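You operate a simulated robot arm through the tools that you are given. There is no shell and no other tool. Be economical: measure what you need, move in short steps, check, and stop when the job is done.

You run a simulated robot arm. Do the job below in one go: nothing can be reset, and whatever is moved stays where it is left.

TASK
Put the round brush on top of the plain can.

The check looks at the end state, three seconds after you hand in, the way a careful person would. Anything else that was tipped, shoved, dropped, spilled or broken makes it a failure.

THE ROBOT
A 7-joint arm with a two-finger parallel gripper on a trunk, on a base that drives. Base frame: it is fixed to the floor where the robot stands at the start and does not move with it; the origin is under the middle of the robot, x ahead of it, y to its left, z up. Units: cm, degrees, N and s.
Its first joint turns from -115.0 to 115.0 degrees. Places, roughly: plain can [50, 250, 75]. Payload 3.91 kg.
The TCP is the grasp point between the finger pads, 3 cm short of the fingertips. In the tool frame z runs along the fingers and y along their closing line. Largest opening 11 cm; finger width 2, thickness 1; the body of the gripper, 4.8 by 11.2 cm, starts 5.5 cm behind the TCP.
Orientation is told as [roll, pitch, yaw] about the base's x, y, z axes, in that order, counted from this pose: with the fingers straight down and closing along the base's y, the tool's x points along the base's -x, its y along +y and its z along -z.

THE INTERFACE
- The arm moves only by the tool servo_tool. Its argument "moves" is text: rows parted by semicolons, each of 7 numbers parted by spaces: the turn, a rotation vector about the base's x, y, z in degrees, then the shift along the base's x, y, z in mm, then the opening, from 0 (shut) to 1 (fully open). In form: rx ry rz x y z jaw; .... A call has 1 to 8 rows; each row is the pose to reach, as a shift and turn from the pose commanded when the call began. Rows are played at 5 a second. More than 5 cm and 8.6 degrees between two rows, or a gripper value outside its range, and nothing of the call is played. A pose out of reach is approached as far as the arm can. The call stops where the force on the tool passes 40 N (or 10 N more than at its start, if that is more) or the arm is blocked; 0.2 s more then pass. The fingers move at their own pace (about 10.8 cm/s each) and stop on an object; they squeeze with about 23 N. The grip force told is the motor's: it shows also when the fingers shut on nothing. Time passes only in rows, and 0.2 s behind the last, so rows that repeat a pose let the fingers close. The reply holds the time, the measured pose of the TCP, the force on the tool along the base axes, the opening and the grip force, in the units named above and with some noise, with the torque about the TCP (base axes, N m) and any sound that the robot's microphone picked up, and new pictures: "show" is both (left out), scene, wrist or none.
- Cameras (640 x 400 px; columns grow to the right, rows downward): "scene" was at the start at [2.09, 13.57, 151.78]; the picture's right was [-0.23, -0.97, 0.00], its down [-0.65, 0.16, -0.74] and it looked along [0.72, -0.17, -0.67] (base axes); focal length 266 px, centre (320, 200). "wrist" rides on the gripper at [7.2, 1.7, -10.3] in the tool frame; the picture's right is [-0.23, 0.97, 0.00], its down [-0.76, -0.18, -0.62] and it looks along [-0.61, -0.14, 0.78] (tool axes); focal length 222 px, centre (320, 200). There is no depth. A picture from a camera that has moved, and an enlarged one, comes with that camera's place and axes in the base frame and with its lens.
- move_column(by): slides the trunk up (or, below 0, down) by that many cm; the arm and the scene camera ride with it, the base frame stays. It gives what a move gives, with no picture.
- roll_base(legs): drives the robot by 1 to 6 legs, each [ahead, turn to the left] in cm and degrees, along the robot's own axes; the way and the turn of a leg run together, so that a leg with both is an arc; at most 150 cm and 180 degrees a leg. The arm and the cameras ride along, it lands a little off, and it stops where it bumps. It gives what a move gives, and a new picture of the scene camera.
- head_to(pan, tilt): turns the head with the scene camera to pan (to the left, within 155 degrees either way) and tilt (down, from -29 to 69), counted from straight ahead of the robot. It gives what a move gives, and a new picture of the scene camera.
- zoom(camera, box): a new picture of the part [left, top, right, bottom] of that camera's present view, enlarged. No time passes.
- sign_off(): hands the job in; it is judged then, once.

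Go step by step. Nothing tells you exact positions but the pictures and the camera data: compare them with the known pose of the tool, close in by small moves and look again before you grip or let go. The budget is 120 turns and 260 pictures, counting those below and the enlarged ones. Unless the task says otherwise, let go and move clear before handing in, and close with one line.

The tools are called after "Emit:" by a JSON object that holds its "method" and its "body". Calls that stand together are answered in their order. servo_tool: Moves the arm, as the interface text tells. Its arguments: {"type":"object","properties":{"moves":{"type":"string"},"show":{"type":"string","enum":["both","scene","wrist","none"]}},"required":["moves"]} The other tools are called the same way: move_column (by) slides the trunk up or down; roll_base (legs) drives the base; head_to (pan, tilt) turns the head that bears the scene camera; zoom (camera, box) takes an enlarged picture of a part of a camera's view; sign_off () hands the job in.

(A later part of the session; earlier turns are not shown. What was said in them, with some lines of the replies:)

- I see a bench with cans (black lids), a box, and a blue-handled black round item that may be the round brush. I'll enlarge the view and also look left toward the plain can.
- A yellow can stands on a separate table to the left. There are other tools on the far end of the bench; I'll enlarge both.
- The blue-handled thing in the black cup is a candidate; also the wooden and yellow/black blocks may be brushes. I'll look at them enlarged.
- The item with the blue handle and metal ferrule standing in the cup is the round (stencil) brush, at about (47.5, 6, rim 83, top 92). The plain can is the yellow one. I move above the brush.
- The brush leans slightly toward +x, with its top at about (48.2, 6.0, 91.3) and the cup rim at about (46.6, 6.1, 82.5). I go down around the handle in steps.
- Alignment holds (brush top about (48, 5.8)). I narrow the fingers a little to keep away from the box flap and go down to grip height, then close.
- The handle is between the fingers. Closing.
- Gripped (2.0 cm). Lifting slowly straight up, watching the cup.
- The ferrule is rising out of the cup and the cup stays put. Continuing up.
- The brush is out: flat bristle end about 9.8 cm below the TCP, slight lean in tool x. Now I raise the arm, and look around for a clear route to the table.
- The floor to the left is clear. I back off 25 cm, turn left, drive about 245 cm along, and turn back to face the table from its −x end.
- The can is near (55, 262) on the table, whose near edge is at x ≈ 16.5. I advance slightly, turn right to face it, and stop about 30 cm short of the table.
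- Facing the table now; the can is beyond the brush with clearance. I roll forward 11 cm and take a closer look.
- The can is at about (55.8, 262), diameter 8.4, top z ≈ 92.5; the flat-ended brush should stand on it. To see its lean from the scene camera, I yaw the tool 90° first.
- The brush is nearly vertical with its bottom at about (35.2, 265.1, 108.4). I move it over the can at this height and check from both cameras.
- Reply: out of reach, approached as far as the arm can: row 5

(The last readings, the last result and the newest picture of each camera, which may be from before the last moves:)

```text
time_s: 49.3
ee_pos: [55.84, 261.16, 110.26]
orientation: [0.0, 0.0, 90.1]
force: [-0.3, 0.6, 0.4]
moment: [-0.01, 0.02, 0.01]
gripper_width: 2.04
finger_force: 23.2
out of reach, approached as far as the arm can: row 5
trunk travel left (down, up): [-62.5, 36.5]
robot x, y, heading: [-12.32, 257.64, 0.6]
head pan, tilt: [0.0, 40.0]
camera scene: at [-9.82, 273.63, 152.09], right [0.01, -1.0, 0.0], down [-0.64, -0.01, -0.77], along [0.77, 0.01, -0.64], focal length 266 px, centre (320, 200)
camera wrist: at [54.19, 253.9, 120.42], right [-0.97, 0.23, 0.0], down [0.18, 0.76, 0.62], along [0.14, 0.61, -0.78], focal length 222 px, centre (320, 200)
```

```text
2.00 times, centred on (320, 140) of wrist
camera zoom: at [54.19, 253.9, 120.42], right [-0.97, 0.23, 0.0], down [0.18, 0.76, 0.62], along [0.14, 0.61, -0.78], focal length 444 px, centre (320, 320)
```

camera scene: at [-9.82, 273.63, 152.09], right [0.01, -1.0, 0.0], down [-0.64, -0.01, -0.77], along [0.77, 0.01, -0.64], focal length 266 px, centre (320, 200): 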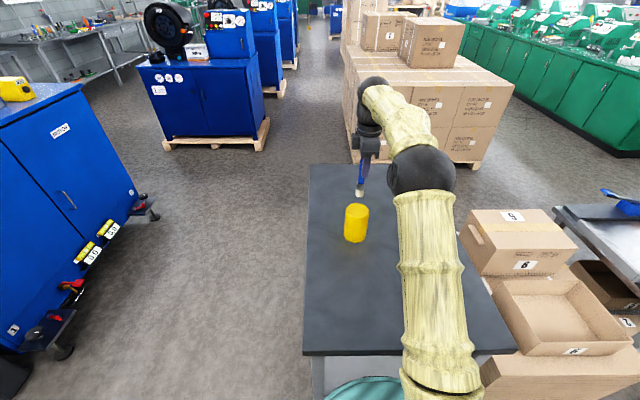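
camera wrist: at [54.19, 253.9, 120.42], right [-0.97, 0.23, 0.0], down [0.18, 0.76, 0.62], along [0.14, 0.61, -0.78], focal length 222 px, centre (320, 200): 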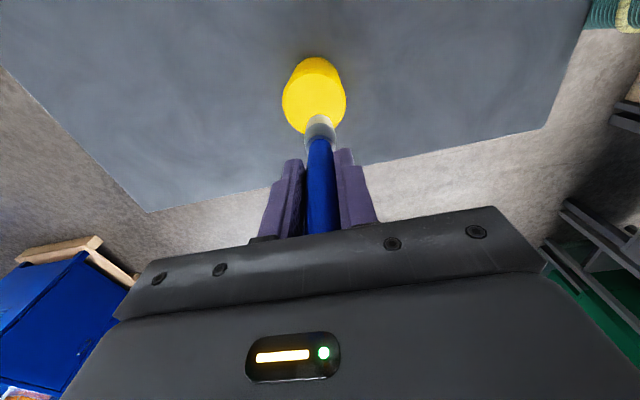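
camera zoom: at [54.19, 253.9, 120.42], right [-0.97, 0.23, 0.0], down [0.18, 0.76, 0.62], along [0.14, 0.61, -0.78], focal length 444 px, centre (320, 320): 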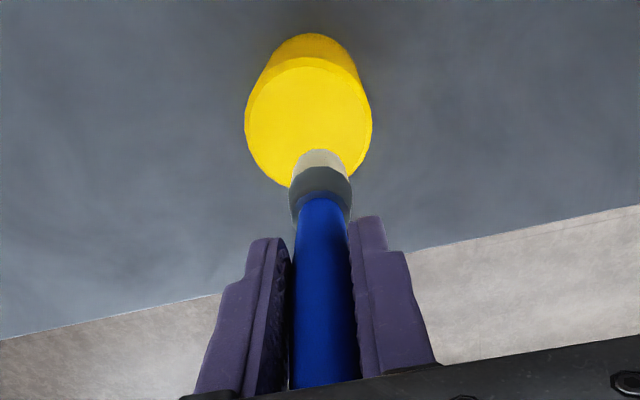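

Brush bottom at about (55.8, 262.0, 99.7); can top centre about (56.4, 261.5, 91.8). I correct and go down to about 1.3 cm above.

Emit:
{"method": "servo_tool", "body": {"moves": "0 0 0 6 -4 -20 0; 0 0 0 6 -4 -40 0; 0 0 0 6 -4 -55 0; 0 0 0 6 -4 -66 0; 0 0 0 6 -4 -66 0"}}

Emit:
{"method": "zoom", "body": {"camera": "scene", "box": [320, 150, 400, 250]}}

Emit:
{"method": "zoom", "body": {"camera": "wrist", "box": [240, 40, 400, 240]}}

```text
time_s: 50.5
ee_pos: [56.38, 260.58, 103.53]
orientation: [0.0, 0.0, 90.0]
force: [0.5, 0.1, -0.2]
moment: [0.03, 0.02, -0.01]
gripper_width: 2.07
finger_force: 22.9
trunk travel left (down, up): [-62.5, 36.5]
robot x, y, heading: [-12.22, 257.8, 0.5]
head pan, tilt: [0.0, 40.0]
camera scene: at [-9.83, 273.63, 152.09], right [0.01, -1.0, 0.0], down [-0.64, -0.01, -0.77], along [0.77, 0.01, -0.64], focal length 266 px, centre (320, 200)
camera wrist: at [54.71, 253.34, 113.78], right [-0.97, 0.23, 0.0], down [0.18, 0.76, 0.62], along [0.14, 0.61, -0.78], focal length 222 px, centre (320, 200)
```

scene: 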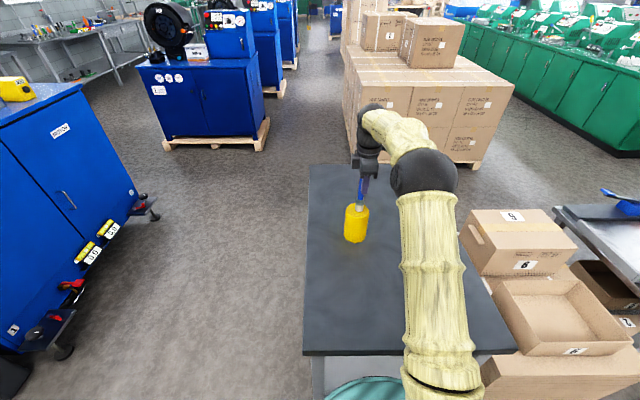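
wrist: 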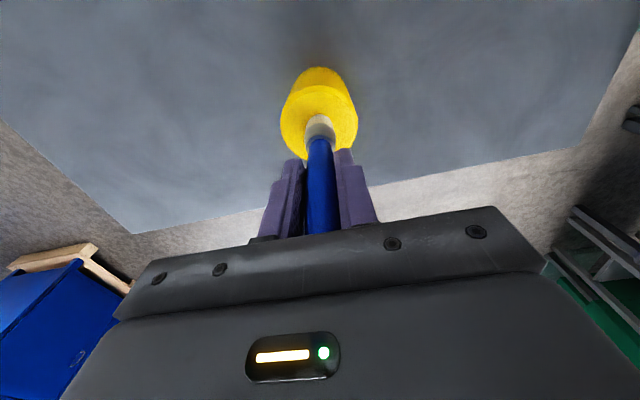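

```text
4.00 times, centred on (360, 200) of scene
camera zoom: at [-9.83, 273.63, 152.09], right [0.01, -1.0, 0.0], down [-0.64, -0.01, -0.77], along [0.77, 0.01, -0.64], focal length 1065 px, centre (160, 200)
```

zoom: 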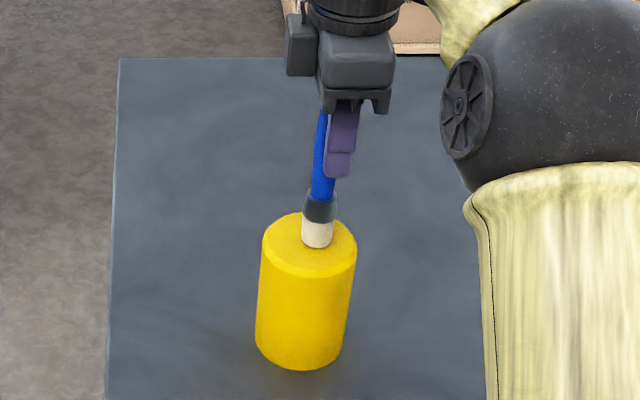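

```text
2.00 times, centred on (320, 140) of wrist
camera zoom: at [54.71, 253.34, 113.78], right [-0.97, 0.23, 0.0], down [0.18, 0.76, 0.62], along [0.14, 0.61, -0.78], focal length 444 px, centre (320, 320)
```

zoom: 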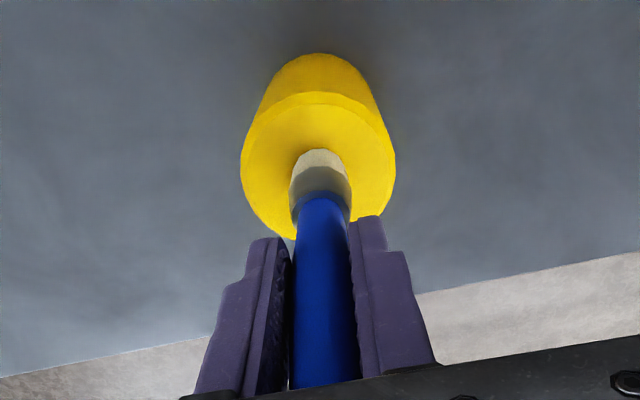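

Well centred and about 1 cm above. Going down in small steps while watching the force.

Emit:
{"method": "servo_tool", "body": {"moves": "0 0 0 0 0 -3 0; 0 0 0 0 0 -5 0; 0 0 0 0 0 -7 0; 0 0 0 0 0 -7 0", "show": "none"}}

Emit:
{"method": "zoom", "body": {"camera": "wrist", "box": [260, 60, 380, 160]}}

Emit:
{"method": "zoom", "body": {"camera": "scene", "box": [335, 160, 385, 250]}}

```text
time_s: 51.5
ee_pos: [56.25, 260.63, 103.05]
orientation: [-0.2, 0.0, 90.1]
force: [0.6, 0.3, 14.4]
moment: [0.05, -0.05, -0.01]
gripper_width: 2.05
finger_force: 22.8
trunk travel left (down, up): [-62.5, 36.5]
robot x, y, heading: [-12.08, 258.22, 0.5]
head pan, tilt: [0.0, 40.0]
```

```text
4.00 times, centred on (320, 110) of wrist
camera zoom: at [54.61, 253.34, 113.33], right [-0.97, 0.23, 0.0], down [0.17, 0.76, 0.62], along [0.14, 0.61, -0.78], focal length 888 px, centre (320, 560)
```

zoom: 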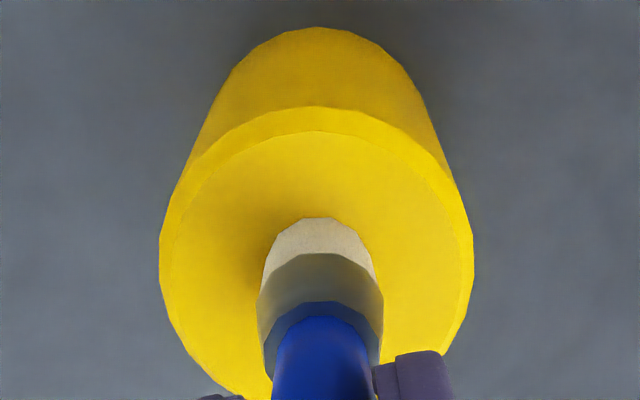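

```text
4.44 times, centred on (360, 205) of scene
camera zoom: at [-9.98, 273.62, 152.12], right [0.01, -1.0, 0.0], down [-0.64, -0.01, -0.77], along [0.77, 0.01, -0.64], focal length 1183 px, centre (142, 178)
```

zoom: 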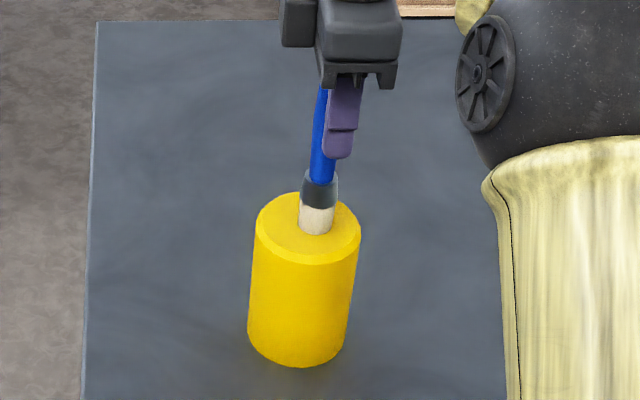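

In contact with 14 N. I relax the push by about 1.8 mm, then open gently.

Emit:
{"method": "servo_tool", "body": {"moves": "0 0 0 0 0 1 0; 0 0 0 0 0 1.8 0; 0 0 0 0 0 1.8 0", "show": "none"}}

Emit:
{"method": "zoom", "body": {"camera": "scene", "box": [335, 160, 385, 250]}}

```text
time_s: 52.3
ee_pos: [56.31, 260.69, 103.11]
orientation: [-0.1, 0.0, 90.1]
force: [1.8, 0.5, 14.3]
moment: [0.06, -0.06, -0.05]
gripper_width: 2.01
finger_force: 23.2
trunk travel left (down, up): [-62.5, 36.5]
robot x, y, heading: [-12.37, 258.35, 0.5]
head pan, tilt: [0.0, 40.0]
```

```text
4.44 times, centred on (360, 205) of scene
camera zoom: at [-9.99, 273.62, 152.1], right [0.01, -1.0, 0.0], down [-0.64, -0.01, -0.77], along [0.77, 0.01, -0.64], focal length 1183 px, centre (142, 178)
```

zoom: 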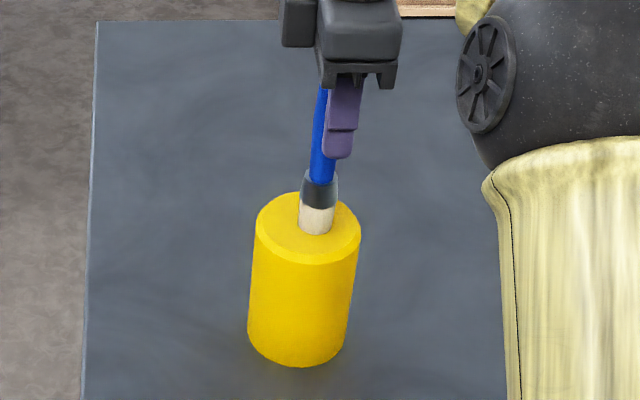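

Force is still 14 N, so I ease up a bit more.

Emit:
{"method": "servo_tool", "body": {"moves": "0 0 0 0 0 0.8 0; 0 0 0 0 0 1.5 0; 0 0 0 0 0 1.5 0; 0 0 0 0 0 1.5 0", "show": "none"}}

```text
time_s: 53.3
ee_pos: [56.32, 260.59, 103.06]
orientation: [0.1, 0.1, 90.1]
force: [-0.2, 1.4, 5.6]
moment: [0.22, 0.11, 0.04]
gripper_width: 2.04
finger_force: 22.7
trunk travel left (down, up): [-62.5, 36.5]
robot x, y, heading: [-12.38, 258.33, 0.8]
head pan, tilt: [0.0, 40.0]
```

Emit:
{"method": "servo_tool", "body": {"moves": "0 0 0 0 0 0.5 0; 0 0 0 0 0 0.5 0", "show": "none"}}

Emit:
{"method": "zoom", "body": {"camera": "scene", "box": [345, 160, 375, 220]}}

Emit:
{"method": "zoom", "body": {"camera": "wrist", "box": [260, 60, 380, 240]}}

```text
time_s: 53.9
ee_pos: [56.32, 260.55, 103.04]
orientation: [0.1, 0.2, 90.2]
force: [0.4, -0.2, -0.6]
moment: [0.05, 0.0, -0.02]
gripper_width: 2.05
finger_force: 22.9
trunk travel left (down, up): [-62.5, 36.5]
robot x, y, heading: [-12.15, 258.29, 0.5]
head pan, tilt: [0.0, 40.0]
```

```text
6.67 times, centred on (360, 190) of scene
camera zoom: at [-9.82, 273.63, 152.08], right [0.01, -1.0, 0.0], down [-0.64, -0.01, -0.77], along [0.77, 0.01, -0.64], focal length 1775 px, centre (53, 267)
```

zoom: 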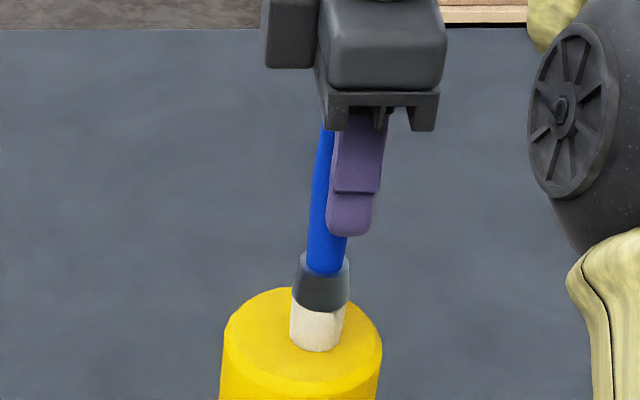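

```text
2.22 times, centred on (320, 150) of wrist
camera zoom: at [54.72, 253.26, 113.38], right [-0.97, 0.23, 0.0], down [0.18, 0.76, 0.62], along [0.14, 0.61, -0.78], focal length 494 px, centre (320, 311)
```

zoom: 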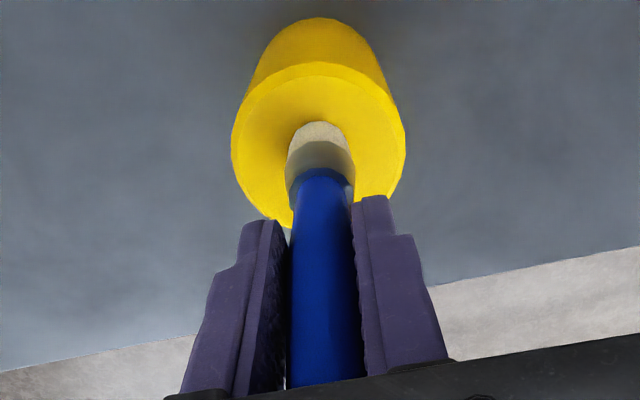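

Force is now zero with the brush resting upright on the can. Opening gently.

Emit:
{"method": "servo_tool", "body": {"moves": "0 0 0 0 0 0 0.17; 0 0 0 0 0 0 0.2; 0 0 0 0 0 0 0.22; 0 0 0 0 0 0 0.25; 0 0 0 0 0 0 0.3; 0 0 0 0 0 0 0.4; 0 0 0 0 0 0 0.5"}}

Emit:
{"method": "zoom", "body": {"camera": "scene", "box": [335, 160, 385, 250]}}

Emit:
{"method": "zoom", "body": {"camera": "wrist", "box": [240, 60, 400, 240]}}

```text
time_s: 55.5
ee_pos: [56.45, 260.48, 103.14]
orientation: [0.0, -0.1, 90.1]
force: [0.3, -0.2, 1.2]
moment: [-0.02, 0.0, 0.01]
gripper_width: 5.52
finger_force: 0.1
trunk travel left (down, up): [-62.5, 36.5]
robot x, y, heading: [-12.05, 257.99, 0.7]
head pan, tilt: [0.0, 40.0]
camera scene: at [-9.83, 273.63, 152.09], right [0.01, -1.0, 0.0], down [-0.64, -0.01, -0.77], along [0.77, 0.01, -0.64], focal length 266 px, centre (320, 200)
camera wrist: at [54.72, 253.28, 113.43], right [-0.97, 0.23, 0.0], down [0.18, 0.76, 0.62], along [0.14, 0.61, -0.78], focal length 222 px, centre (320, 200)
```

scene: 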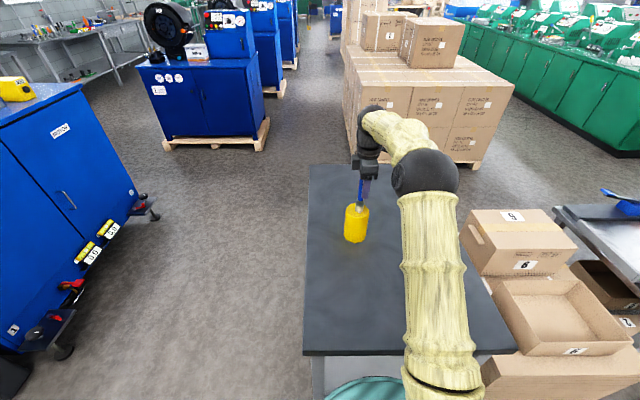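
wrist: 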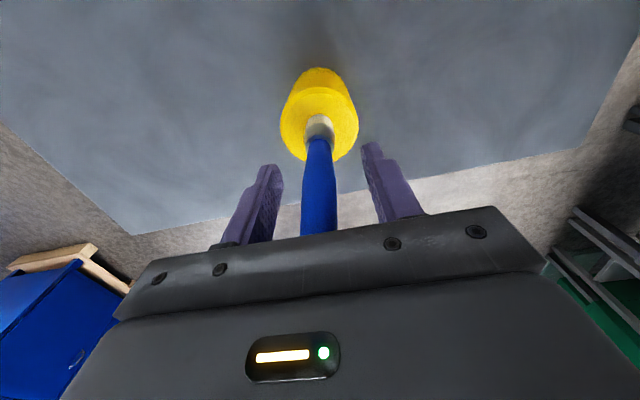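

```text
4.44 times, centred on (360, 205) of scene
camera zoom: at [-9.83, 273.63, 152.09], right [0.01, -1.0, 0.0], down [-0.64, -0.01, -0.77], along [0.77, 0.01, -0.64], focal length 1183 px, centre (142, 178)
```

zoom: 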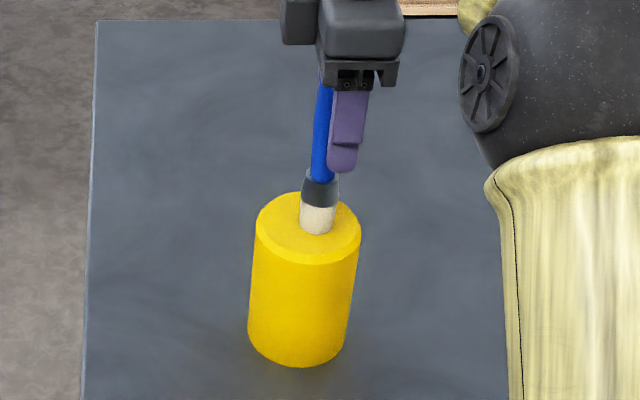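

```text
2.22 times, centred on (320, 150) of wrist
camera zoom: at [54.72, 253.28, 113.43], right [-0.97, 0.23, 0.0], down [0.18, 0.76, 0.62], along [0.14, 0.61, -0.78], focal length 494 px, centre (320, 311)
```

zoom: 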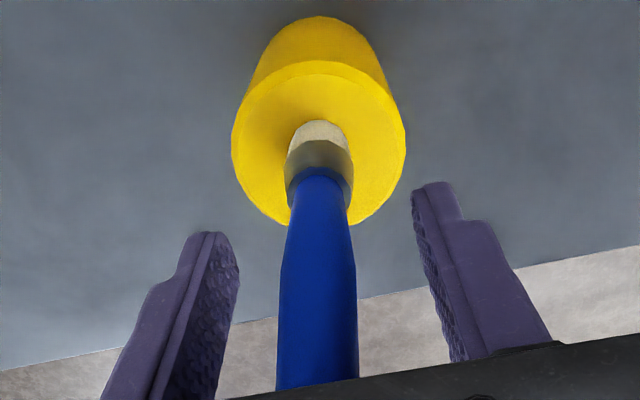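

The brush stands on its own. I withdraw straight up.

Emit:
{"method": "servo_tool", "body": {"moves": "0 0 0 0 0 10 0.6; 0 0 0 0 0 25 0.6; 0 0 0 0 0 45 0.6; 0 0 0 0 0 70 0.6; 0 0 0 0 0 100 0.6; 0 0 0 -20 0 140 0.6; 0 0 0 -60 0 160 0.6; 0 0 0 -100 0 160 0.6"}}

Emit:
{"method": "zoom", "body": {"camera": "scene", "box": [335, 160, 385, 250]}}

```text
time_s: 57.3
ee_pos: [46.17, 260.56, 119.49]
orientation: [-0.1, 0.0, 90.0]
force: [-0.8, 0.1, -1.0]
moment: [0.03, 0.03, 0.01]
gripper_width: 6.6
finger_force: 0.0
trunk travel left (down, up): [-62.5, 36.5]
robot x, y, heading: [-12.23, 258.06, 0.4]
head pan, tilt: [0.0, 40.0]
camera scene: at [-9.95, 273.63, 152.09], right [0.01, -1.0, 0.0], down [-0.64, -0.01, -0.77], along [0.77, 0.01, -0.64], focal length 266 px, centre (320, 200)
camera wrist: at [44.53, 253.32, 129.7], right [-0.97, 0.23, 0.0], down [0.18, 0.76, 0.62], along [0.14, 0.61, -0.78], focal length 222 px, centre (320, 200)
```

scene: 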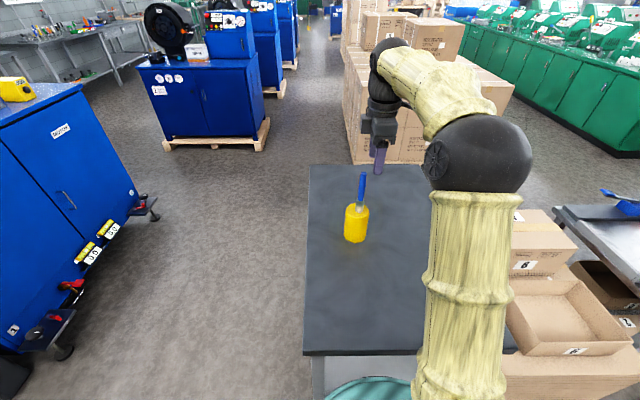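
wrist: 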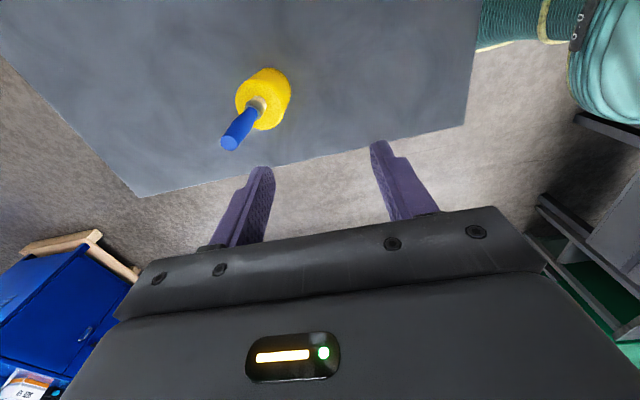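

```text
4.44 times, centred on (360, 205) of scene
camera zoom: at [-9.95, 273.63, 152.09], right [0.01, -1.0, 0.0], down [-0.64, -0.01, -0.77], along [0.77, 0.01, -0.64], focal length 1183 px, centre (142, 178)
```

zoom: 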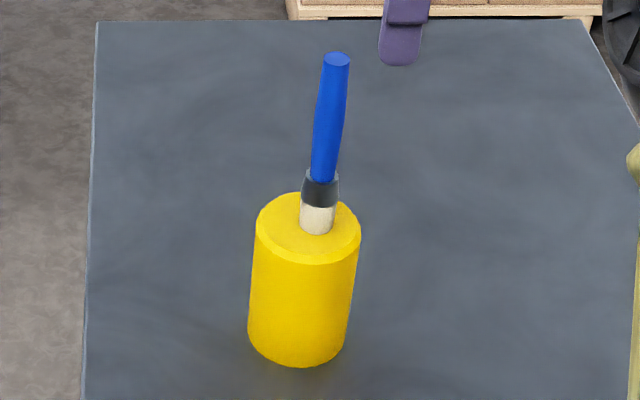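

The brush stands upright and centred on the can, and the gripper is clear. Handing in.

Emit:
{"method": "sign_off", "body": {}}

```text
The job is handed in.
```

The round brush is standing upright on top of the plain yellow can, released, with the arm clear and nothing else disturbed that I could see.
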